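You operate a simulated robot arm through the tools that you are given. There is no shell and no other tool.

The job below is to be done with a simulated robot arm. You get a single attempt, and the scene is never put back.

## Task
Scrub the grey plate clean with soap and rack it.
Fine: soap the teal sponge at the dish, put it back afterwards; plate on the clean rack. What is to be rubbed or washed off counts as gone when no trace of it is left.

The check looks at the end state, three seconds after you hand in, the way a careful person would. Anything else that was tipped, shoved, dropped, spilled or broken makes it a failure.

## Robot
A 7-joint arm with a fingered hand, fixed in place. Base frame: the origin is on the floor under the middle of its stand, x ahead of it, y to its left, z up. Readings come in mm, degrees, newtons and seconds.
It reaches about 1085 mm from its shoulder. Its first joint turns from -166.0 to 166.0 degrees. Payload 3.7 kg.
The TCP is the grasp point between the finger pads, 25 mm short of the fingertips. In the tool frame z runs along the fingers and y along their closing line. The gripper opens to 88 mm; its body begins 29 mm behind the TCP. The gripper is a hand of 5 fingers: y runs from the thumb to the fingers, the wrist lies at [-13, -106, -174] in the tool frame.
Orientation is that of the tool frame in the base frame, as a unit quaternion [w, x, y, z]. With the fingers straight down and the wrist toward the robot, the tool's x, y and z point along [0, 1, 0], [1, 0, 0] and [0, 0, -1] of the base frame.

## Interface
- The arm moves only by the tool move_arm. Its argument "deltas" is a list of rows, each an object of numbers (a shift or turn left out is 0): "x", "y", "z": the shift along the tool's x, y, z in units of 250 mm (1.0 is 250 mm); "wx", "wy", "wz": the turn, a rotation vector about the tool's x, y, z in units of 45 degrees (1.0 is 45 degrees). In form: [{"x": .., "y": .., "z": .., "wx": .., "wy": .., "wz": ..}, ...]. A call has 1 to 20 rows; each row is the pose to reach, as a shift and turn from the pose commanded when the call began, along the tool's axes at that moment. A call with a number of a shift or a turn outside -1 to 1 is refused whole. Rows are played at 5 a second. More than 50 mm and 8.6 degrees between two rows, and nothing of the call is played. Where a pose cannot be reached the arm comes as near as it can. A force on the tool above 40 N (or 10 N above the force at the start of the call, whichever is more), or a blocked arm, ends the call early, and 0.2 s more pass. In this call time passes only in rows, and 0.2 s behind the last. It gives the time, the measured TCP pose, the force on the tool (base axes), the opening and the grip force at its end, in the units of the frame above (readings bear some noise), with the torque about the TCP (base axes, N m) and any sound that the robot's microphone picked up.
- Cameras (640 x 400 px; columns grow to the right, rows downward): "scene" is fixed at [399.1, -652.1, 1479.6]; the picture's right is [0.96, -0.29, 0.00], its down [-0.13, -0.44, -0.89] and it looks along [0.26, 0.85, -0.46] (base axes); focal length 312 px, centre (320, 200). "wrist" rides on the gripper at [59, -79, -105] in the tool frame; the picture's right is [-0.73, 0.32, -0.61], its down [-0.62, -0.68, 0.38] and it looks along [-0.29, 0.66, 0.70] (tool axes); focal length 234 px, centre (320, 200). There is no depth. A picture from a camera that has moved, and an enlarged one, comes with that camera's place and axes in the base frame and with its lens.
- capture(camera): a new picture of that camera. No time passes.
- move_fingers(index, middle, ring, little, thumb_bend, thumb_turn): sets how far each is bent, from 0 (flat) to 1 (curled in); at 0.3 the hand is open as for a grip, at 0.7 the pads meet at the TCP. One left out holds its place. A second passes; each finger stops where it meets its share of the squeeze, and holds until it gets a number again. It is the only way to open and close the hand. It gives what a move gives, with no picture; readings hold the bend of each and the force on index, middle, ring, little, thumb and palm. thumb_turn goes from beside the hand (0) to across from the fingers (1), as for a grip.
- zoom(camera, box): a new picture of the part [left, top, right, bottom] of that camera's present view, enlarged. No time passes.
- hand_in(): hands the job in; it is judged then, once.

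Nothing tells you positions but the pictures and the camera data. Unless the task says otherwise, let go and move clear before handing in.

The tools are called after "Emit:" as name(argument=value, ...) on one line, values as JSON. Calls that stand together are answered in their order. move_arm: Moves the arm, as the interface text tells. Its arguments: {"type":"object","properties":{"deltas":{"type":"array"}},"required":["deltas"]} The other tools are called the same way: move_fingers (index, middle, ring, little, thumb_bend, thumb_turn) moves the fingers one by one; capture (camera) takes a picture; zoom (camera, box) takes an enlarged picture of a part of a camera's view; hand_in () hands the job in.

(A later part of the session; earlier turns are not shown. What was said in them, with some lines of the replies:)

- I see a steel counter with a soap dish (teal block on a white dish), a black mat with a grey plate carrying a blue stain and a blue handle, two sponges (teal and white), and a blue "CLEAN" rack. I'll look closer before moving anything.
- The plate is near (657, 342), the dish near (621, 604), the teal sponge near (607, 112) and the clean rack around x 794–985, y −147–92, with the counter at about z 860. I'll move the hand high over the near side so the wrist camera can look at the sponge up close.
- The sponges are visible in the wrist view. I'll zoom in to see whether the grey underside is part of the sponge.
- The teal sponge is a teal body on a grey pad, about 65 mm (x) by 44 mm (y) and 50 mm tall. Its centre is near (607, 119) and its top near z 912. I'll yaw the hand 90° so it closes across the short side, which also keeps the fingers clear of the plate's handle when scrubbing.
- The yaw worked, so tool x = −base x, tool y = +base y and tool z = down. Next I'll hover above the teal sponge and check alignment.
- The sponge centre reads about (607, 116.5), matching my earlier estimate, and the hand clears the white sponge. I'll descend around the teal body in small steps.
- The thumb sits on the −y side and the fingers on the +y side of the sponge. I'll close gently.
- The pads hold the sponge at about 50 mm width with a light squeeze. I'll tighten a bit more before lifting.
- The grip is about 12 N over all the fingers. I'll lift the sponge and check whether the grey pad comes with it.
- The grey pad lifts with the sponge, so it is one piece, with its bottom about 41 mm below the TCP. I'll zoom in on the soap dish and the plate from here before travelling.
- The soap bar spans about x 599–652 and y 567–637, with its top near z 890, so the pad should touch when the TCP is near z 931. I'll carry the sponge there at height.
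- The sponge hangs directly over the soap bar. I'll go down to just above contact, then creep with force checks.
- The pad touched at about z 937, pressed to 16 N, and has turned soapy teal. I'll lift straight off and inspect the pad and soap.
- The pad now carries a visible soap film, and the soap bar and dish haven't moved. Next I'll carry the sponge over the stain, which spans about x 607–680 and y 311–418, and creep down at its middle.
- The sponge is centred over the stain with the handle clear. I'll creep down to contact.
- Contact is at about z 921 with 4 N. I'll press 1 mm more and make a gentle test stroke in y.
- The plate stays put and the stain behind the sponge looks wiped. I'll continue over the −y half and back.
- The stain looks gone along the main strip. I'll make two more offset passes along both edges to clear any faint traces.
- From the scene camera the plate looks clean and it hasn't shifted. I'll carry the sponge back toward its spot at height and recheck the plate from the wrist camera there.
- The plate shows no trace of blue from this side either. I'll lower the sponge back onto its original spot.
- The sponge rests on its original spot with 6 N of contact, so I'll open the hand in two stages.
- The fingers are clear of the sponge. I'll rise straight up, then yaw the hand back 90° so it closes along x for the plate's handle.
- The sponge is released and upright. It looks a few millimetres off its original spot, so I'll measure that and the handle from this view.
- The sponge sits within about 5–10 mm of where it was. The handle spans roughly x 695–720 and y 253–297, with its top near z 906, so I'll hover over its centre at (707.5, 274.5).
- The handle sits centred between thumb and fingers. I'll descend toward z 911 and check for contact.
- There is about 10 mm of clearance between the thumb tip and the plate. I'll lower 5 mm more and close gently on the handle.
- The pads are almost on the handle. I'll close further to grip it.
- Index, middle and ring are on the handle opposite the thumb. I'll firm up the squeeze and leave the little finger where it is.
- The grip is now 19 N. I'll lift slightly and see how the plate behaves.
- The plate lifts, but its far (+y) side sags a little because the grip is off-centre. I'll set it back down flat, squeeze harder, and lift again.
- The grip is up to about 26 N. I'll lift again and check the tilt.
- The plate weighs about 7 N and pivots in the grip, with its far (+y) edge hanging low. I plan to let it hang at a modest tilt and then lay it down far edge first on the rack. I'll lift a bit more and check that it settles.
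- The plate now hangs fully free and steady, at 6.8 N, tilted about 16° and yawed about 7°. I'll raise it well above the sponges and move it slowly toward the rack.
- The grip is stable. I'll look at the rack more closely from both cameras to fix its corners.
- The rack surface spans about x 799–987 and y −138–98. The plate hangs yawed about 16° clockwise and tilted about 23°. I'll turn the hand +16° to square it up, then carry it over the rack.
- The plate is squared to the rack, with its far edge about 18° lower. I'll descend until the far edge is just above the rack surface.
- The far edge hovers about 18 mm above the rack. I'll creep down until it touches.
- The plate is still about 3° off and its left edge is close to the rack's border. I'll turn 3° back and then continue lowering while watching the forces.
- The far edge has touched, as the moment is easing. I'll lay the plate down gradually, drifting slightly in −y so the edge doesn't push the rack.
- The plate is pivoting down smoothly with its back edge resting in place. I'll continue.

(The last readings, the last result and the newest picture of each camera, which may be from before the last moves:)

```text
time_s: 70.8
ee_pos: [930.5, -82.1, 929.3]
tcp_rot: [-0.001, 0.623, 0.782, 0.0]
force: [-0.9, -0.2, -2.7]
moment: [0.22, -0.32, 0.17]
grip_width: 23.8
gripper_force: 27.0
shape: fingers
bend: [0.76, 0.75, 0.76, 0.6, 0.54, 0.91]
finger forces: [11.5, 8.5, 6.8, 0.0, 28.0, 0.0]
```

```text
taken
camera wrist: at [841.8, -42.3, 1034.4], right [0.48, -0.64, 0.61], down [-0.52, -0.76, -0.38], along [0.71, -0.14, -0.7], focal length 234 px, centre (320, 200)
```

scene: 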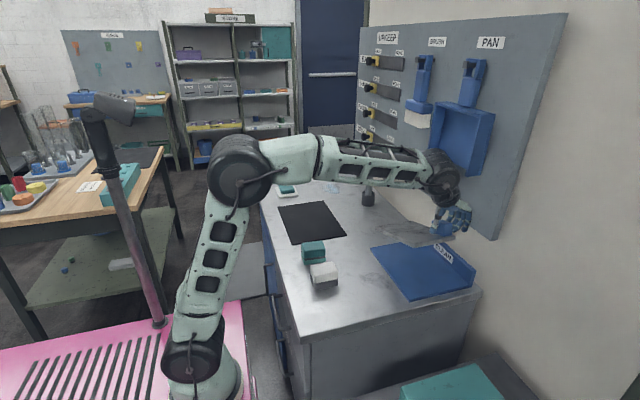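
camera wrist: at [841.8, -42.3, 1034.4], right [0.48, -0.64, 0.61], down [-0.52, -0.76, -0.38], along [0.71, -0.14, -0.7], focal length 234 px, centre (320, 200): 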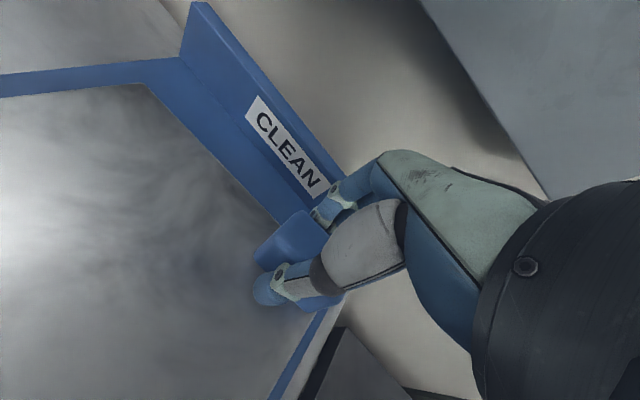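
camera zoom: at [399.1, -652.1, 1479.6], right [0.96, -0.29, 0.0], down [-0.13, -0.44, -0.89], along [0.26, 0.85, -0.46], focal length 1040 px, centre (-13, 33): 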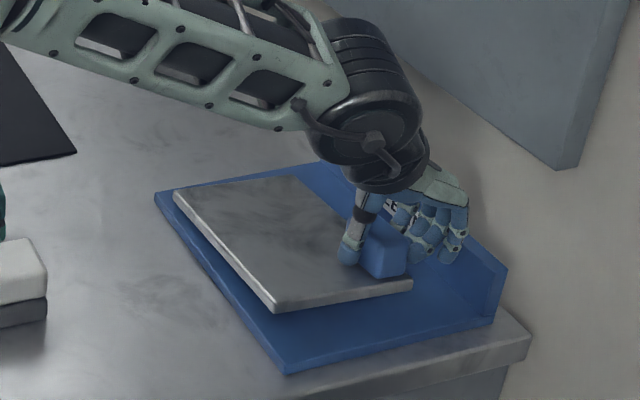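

It is nearly flat now. I'll continue in smaller steps and watch for the front edge to seat.

Emit:
move_arm(deltas=[{"z": 0.01, "x": -0.002, "y": -0.0005}, {"z": 0.02, "x": -0.004, "y": -0.001}, {"z": 0.03, "x": -0.005, "y": -0.0012}])

Emit:
move_arm(deltas=[{"z": 0.008, "x": -0.001}, {"z": 0.016, "x": -0.002}])

Emit:
zoom(camera="scene", box=[370, 210, 470, 300])

```text
time_s: 71.6
ee_pos: [930.2, -83.1, 921.6]
tcp_rot: [0.0, 0.623, 0.782, 0.0]
force: [-0.6, 0.1, -2.3]
moment: [0.31, -0.28, 0.15]
grip_width: 23.7
gripper_force: 27.2
shape: fingers
bend: [0.76, 0.75, 0.76, 0.6, 0.54, 0.92]
finger forces: [11.5, 8.5, 6.7, 0.1, 27.7, 0.0]
```

```text
time_s: 72.2
ee_pos: [931.0, -84.0, 918.5]
tcp_rot: [0.0, 0.622, 0.783, 0.0]
force: [-1.2, -1.1, -1.1]
moment: [0.29, -0.31, 0.18]
grip_width: 23.9
gripper_force: 27.5
shape: fingers
bend: [0.76, 0.75, 0.76, 0.6, 0.54, 0.92]
finger forces: [11.6, 8.3, 6.5, 0.0, 27.5, 0.1]
```

```text
4.44 times, centred on (420, 255) of scene
camera zoom: at [399.1, -652.1, 1479.6], right [0.96, -0.29, 0.0], down [-0.13, -0.44, -0.89], along [0.26, 0.85, -0.46], focal length 1387 px, centre (-124, -44)
```

zoom: 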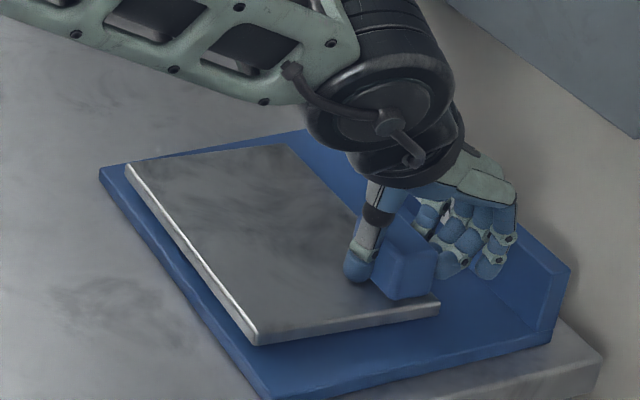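

Emit:
move_arm(deltas=[{"z": 0.006}, {"z": 0.012}])

Emit:
move_arm(deltas=[{"z": 0.005}, {"z": 0.01}])

Emit:
zoom(camera="scene", box=[370, 210, 470, 300])

```text
time_s: 72.8
ee_pos: [931.6, -82.3, 915.8]
tcp_rot: [0.0, 0.622, 0.783, 0.0]
force: [-0.6, -1.3, -1.7]
moment: [0.3, -0.33, 0.17]
grip_width: 24.0
gripper_force: 27.3
shape: fingers
bend: [0.76, 0.75, 0.76, 0.6, 0.54, 0.92]
finger forces: [11.7, 8.2, 6.6, 0.0, 27.6, 0.1]
```

```text
time_s: 73.4
ee_pos: [930.9, -83.4, 912.4]
tcp_rot: [0.0, 0.623, 0.783, 0.001]
force: [-1.4, -0.3, -2.5]
moment: [0.32, -0.33, 0.18]
grip_width: 24.0
gripper_force: 27.0
shape: fingers
bend: [0.76, 0.75, 0.76, 0.6, 0.54, 0.92]
finger forces: [11.6, 8.1, 6.5, 0.0, 27.6, 0.0]
```

```text
4.44 times, centred on (420, 255) of scene
camera zoom: at [399.1, -652.1, 1479.6], right [0.96, -0.29, 0.0], down [-0.13, -0.44, -0.89], along [0.26, 0.85, -0.46], focal length 1387 px, centre (-124, -44)
```

zoom: 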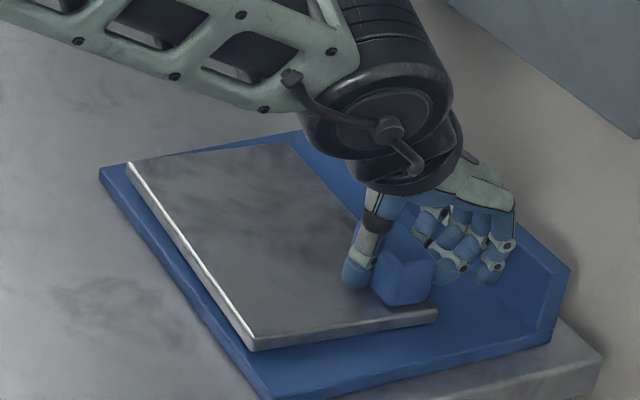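

Emit:
move_arm(deltas=[{"z": 0.005}, {"z": 0.01}])

Emit:
move_arm(deltas=[{"z": 0.004}, {"z": 0.008}])

Emit:
zoom(camera="scene", box=[370, 210, 470, 300])

```text
time_s: 74.0
ee_pos: [930.8, -82.9, 911.6]
tcp_rot: [0.001, 0.623, 0.782, 0.001]
force: [-0.1, -0.2, 8.3]
moment: [0.28, -0.33, 0.17]
grip_width: 23.8
gripper_force: 29.6
shape: fingers
bend: [0.76, 0.76, 0.76, 0.6, 0.54, 0.92]
finger forces: [11.7, 9.5, 7.7, 0.1, 29.9, 0.1]
```

```text
time_s: 74.6
ee_pos: [931.1, -82.4, 908.3]
tcp_rot: [0.002, 0.623, 0.782, 0.001]
force: [0.4, -1.3, 19.7]
moment: [0.12, -0.37, 0.21]
grip_width: 24.8
gripper_force: 33.9
shape: fingers
bend: [0.76, 0.76, 0.77, 0.6, 0.54, 0.92]
finger forces: [12.4, 12.1, 8.7, 0.0, 34.4, 0.1]
```

```text
4.44 times, centred on (420, 255) of scene
camera zoom: at [399.1, -652.1, 1479.6], right [0.96, -0.29, 0.0], down [-0.13, -0.44, -0.89], along [0.26, 0.85, -0.46], focal length 1387 px, centre (-124, -44)
```

zoom: 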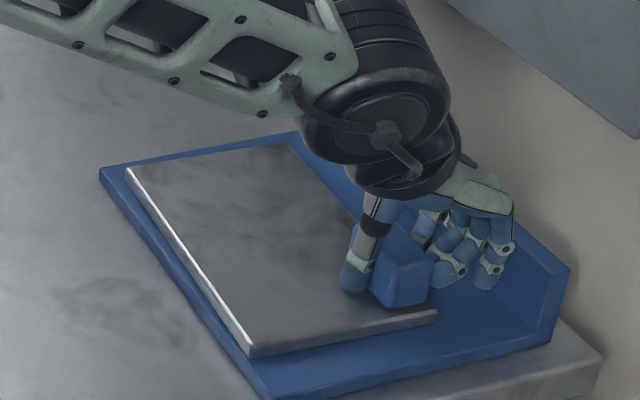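

The plate is fully seated. I'll ease off the pressure, then release with a modest opening so the fingers stay clear of the rack's back wall.

Emit:
move_arm(deltas=[{"z": -0.005}, {"z": -0.01}])

Emit:
move_fingers(index=0.6, middle=0.6, ring=0.6, little=0.58, thumb_bend=0.48)

Emit:
zoom(camera="scene", box=[370, 210, 470, 300])

Emit:
capture(camera="wrist")

```text
time_s: 75.2
ee_pos: [930.4, -83.2, 910.1]
tcp_rot: [0.0, 0.623, 0.783, 0.001]
force: [3.7, 1.7, 10.6]
moment: [0.11, -0.5, 0.17]
grip_width: 25.1
gripper_force: 31.1
shape: fingers
bend: [0.76, 0.76, 0.77, 0.6, 0.54, 0.92]
finger forces: [13.0, 11.2, 8.9, 0.1, 29.8, 0.0]
```

```text
time_s: 76.2
ee_pos: [928.9, -83.9, 910.2]
tcp_rot: [0.0, 0.623, 0.783, -0.001]
force: [-3.0, 0.9, 1.6]
moment: [0.0, 0.06, -0.02]
grip_width: 35.4
gripper_force: 1.9
shape: fingers
bend: [0.6, 0.6, 0.6, 0.57, 0.46, 0.96]
finger forces: [0.1, 0.0, 0.0, 0.0, 3.0, 0.1]
```

```text
4.44 times, centred on (420, 255) of scene
camera zoom: at [399.1, -652.1, 1479.6], right [0.96, -0.29, 0.0], down [-0.13, -0.44, -0.89], along [0.26, 0.85, -0.46], focal length 1387 px, centre (-124, -44)
```

zoom: 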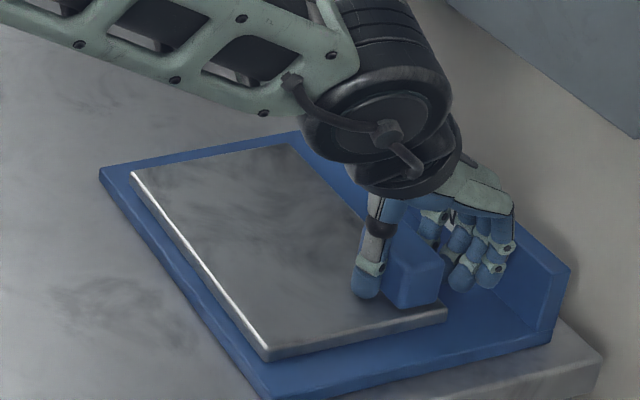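

```text
taken
camera wrist: at [841.8, -44.4, 1015.4], right [0.48, -0.64, 0.61], down [-0.52, -0.76, -0.38], along [0.7, -0.14, -0.7], focal length 234 px, centre (320, 200)
```

wrist: 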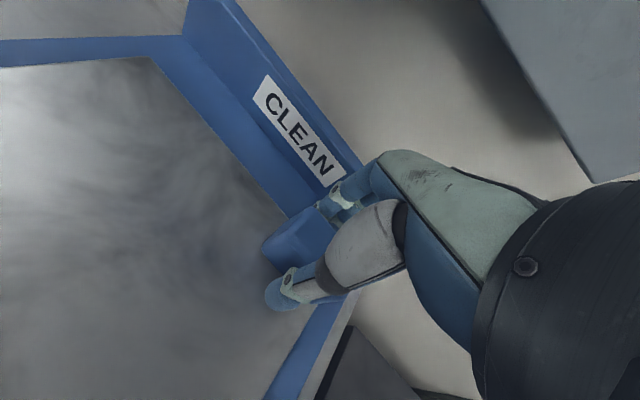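

The fingers are free and the thumb still leans lightly on the handle, so I'll open it a little more.

Emit:
move_fingers(index=0.55, middle=0.55, ring=0.55, little=0.55, thumb_bend=0.35)

Emit:
zoom(camera="scene", box=[370, 210, 470, 300])

```text
time_s: 77.2
ee_pos: [930.8, -83.7, 910.7]
tcp_rot: [0.0, 0.623, 0.782, -0.001]
force: [-0.4, 0.1, 0.5]
moment: [-0.01, 0.02, 0.0]
grip_width: 51.8
gripper_force: 0.0
shape: fingers
bend: [0.55, 0.55, 0.55, 0.55, 0.35, 0.97]
finger forces: [0.0, 0.0, 0.0, 0.0, 0.0, 0.0]
```

```text
4.44 times, centred on (420, 255) of scene
camera zoom: at [399.1, -652.1, 1479.6], right [0.96, -0.29, 0.0], down [-0.13, -0.44, -0.89], along [0.26, 0.85, -0.46], focal length 1387 px, centre (-124, -44)
```

zoom: 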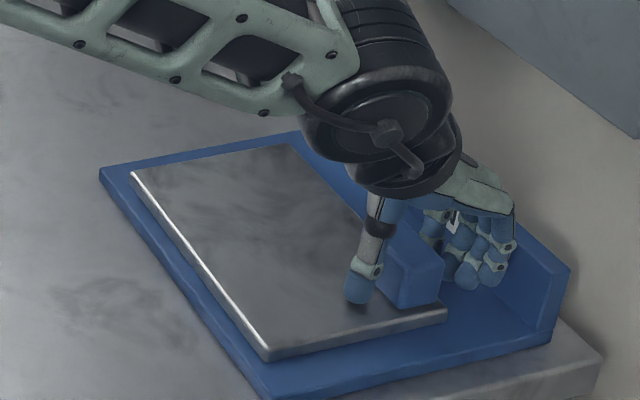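

Nothing is in contact now, so I'll lift straight up slowly.

Emit:
move_arm(deltas=[{"z": -0.02}, {"z": -0.05}, {"z": -0.09}, {"z": -0.14}, {"z": -0.2}, {"z": -0.26}, {"z": -0.32}])

Emit:
zoom(camera="scene", box=[360, 190, 480, 300])

Emit:
capture(camera="wrist")

```text
time_s: 78.8
ee_pos: [931.5, -83.6, 991.9]
tcp_rot: [-0.001, 0.624, 0.782, 0.0]
force: [-0.3, 0.3, -0.8]
moment: [0.04, 0.0, -0.01]
grip_width: 52.1
gripper_force: 0.0
shape: fingers
bend: [0.55, 0.55, 0.55, 0.55, 0.35, 0.97]
finger forces: [0.0, 0.0, 0.1, 0.0, 0.1, 0.0]
```

```text
3.64 times, centred on (420, 245) of scene
camera zoom: at [399.1, -652.1, 1479.6], right [0.96, -0.29, 0.0], down [-0.13, -0.44, -0.89], along [0.26, 0.85, -0.46], focal length 1135 px, centre (-44, 36)
```

zoom: 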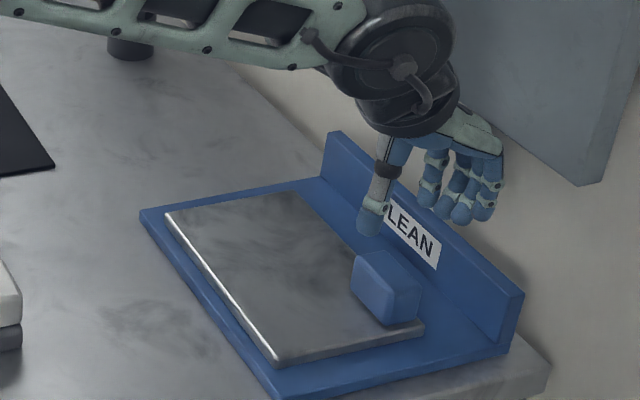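

```text
taken
camera wrist: at [841.9, -44.5, 1095.9], right [0.48, -0.64, 0.61], down [-0.52, -0.76, -0.38], along [0.7, -0.14, -0.7], focal length 234 px, centre (320, 200)
```

wrist: 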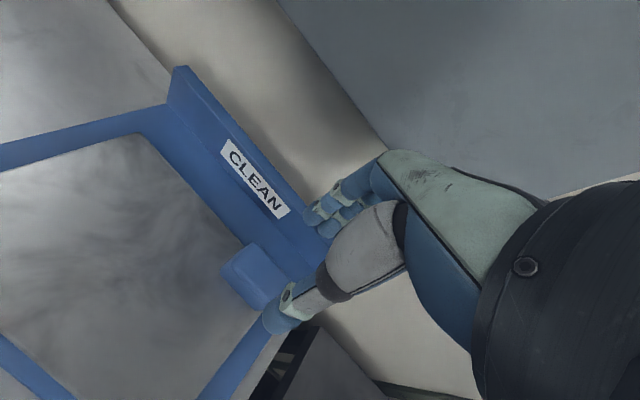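

The plate lies flat inside the rack. I'll retreat up and away, then inspect everything before handing in.

Emit:
move_arm(deltas=[{"y": -0.08, "z": -0.06}, {"y": -0.18, "z": -0.14}, {"y": -0.3, "z": -0.22}, {"y": -0.44, "z": -0.3}, {"y": -0.58, "z": -0.38}, {"y": -0.72, "z": -0.46}, {"y": -0.86, "z": -0.54}, {"y": -1.0, "z": -0.6}])

Emit:
capture(camera="wrist")

Emit:
capture(camera="scene")

Emit:
zoom(camera="scene", box=[360, 210, 480, 300])

Emit:
zoom(camera="scene", box=[250, 160, 410, 300])

```text
time_s: 80.6
ee_pos: [688.0, -139.0, 1140.3]
tcp_rot: [0.0, 0.623, 0.782, -0.001]
force: [-0.4, -0.4, -0.6]
moment: [0.02, 0.04, -0.03]
grip_width: 52.0
gripper_force: 0.1
shape: fingers
bend: [0.55, 0.55, 0.55, 0.55, 0.35, 0.97]
finger forces: [0.1, 0.0, 0.1, 0.0, 0.1, 0.0]
```

```text
taken
camera wrist: at [598.9, -99.7, 1245.4], right [0.48, -0.64, 0.61], down [-0.52, -0.76, -0.38], along [0.7, -0.13, -0.7], focal length 234 px, centre (320, 200)
```

wrist: 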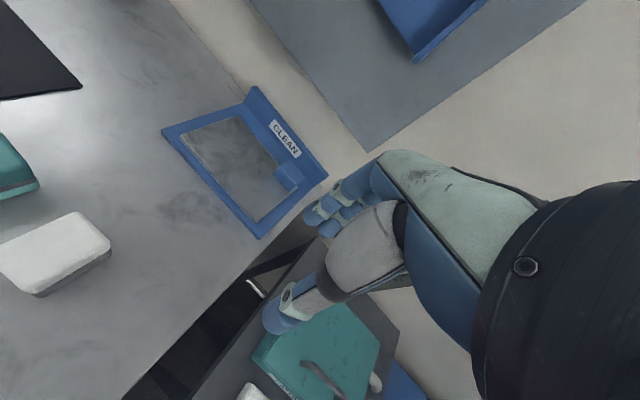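

```text
taken
```

scene: 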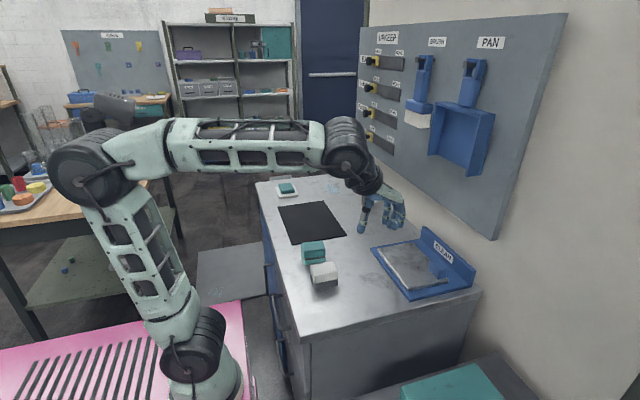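

```text
4.44 times, centred on (420, 255) of scene
camera zoom: at [399.1, -652.1, 1479.6], right [0.96, -0.29, 0.0], down [-0.13, -0.44, -0.89], along [0.26, 0.85, -0.46], focal length 1387 px, centre (-124, -44)
```

zoom: 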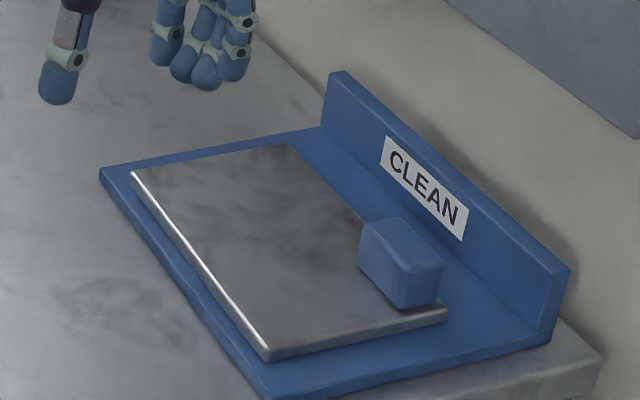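

```text
2.86 times, centred on (330, 230) of scene
camera zoom: at [399.1, -652.1, 1479.6], right [0.96, -0.29, 0.0], down [-0.13, -0.44, -0.89], along [0.26, 0.85, -0.46], focal length 892 px, centre (291, 114)
```

zoom: 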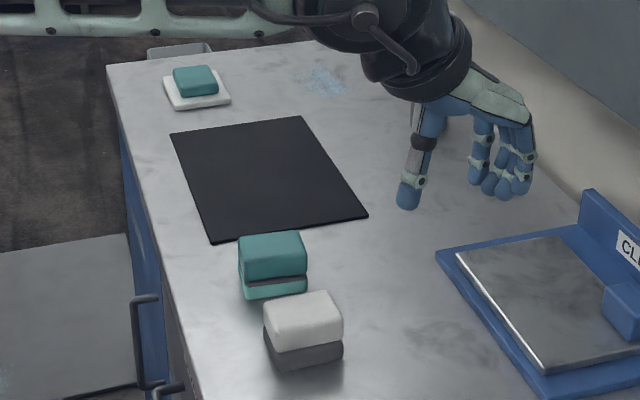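

The rack, mat, dish and white sponge are unchanged, and the teal sponge is back in place. I'll take one last close look at the plate for any trace of blue.

Emit:
zoom(camera="wrist", box=[150, 80, 340, 240])

Emit:
zoom(camera="scene", box=[375, 235, 455, 295])

Emit:
zoom(camera="scene", box=[280, 225, 360, 295])

```text
2.50 times, centred on (245, 160) of wrist
camera zoom: at [598.9, -99.7, 1245.4], right [0.48, -0.64, 0.61], down [-0.52, -0.76, -0.38], along [0.7, -0.13, -0.7], focal length 585 px, centre (508, 300)
```

zoom: 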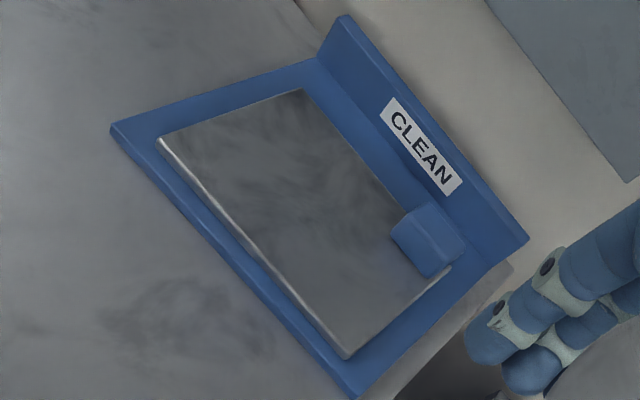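

```text
6.67 times, centred on (415, 265) of scene
camera zoom: at [399.1, -652.1, 1479.6], right [0.96, -0.29, 0.0], down [-0.13, -0.44, -0.89], along [0.26, 0.85, -0.46], focal length 2081 px, centre (-313, -233)
```

zoom: 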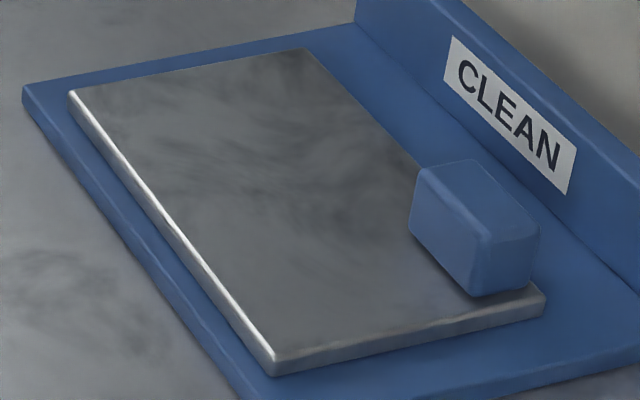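

```text
5.71 times, centred on (320, 260) of scene
camera zoom: at [399.1, -652.1, 1479.6], right [0.96, -0.29, 0.0], down [-0.13, -0.44, -0.89], along [0.26, 0.85, -0.46], focal length 1784 px, centre (320, -143)
```

zoom: 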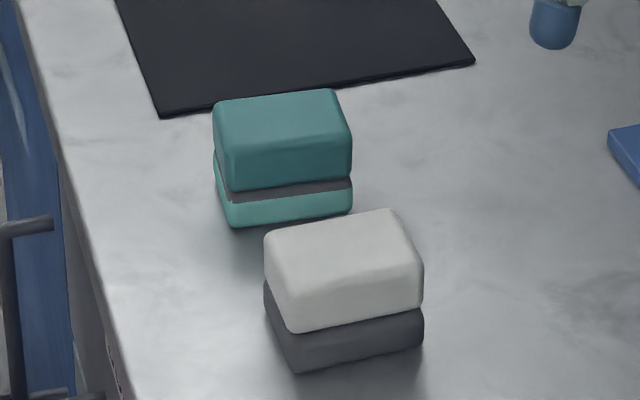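

The plate shows no trace of blue and sits flat on the clean rack. The soaped teal sponge is back within about a centimetre of its spot, nothing else has moved, and the hand is clear. Handing in.

Emit:
hand_in()

```text
The job is handed in.
```

The job is handed in. The grey plate is scrubbed clean and lying flat inside the clean rack, and the last close-ups from both cameras showed no trace of the blue stain.

- **Sponge:** I soaped the teal sponge on the soap bar and scrubbed with it. It is back upright within about a centimetre of where it started, turned a few degrees, with some soap still on its pad.
- **Plate handling:** The plate sagged in the grip when I lifted it by its handle. I set it back down once to tighten my hold, then laid it onto the rack far edge first. I pressed it down a bit harder than intended (about 20 N) as it seated, and nothing shifted.
- **Everything else:** The soap, dish, mat, rack and white sponge are in their original positions. I left the pale blue smear on the counter, which was there from the start and wasn't part of the job.
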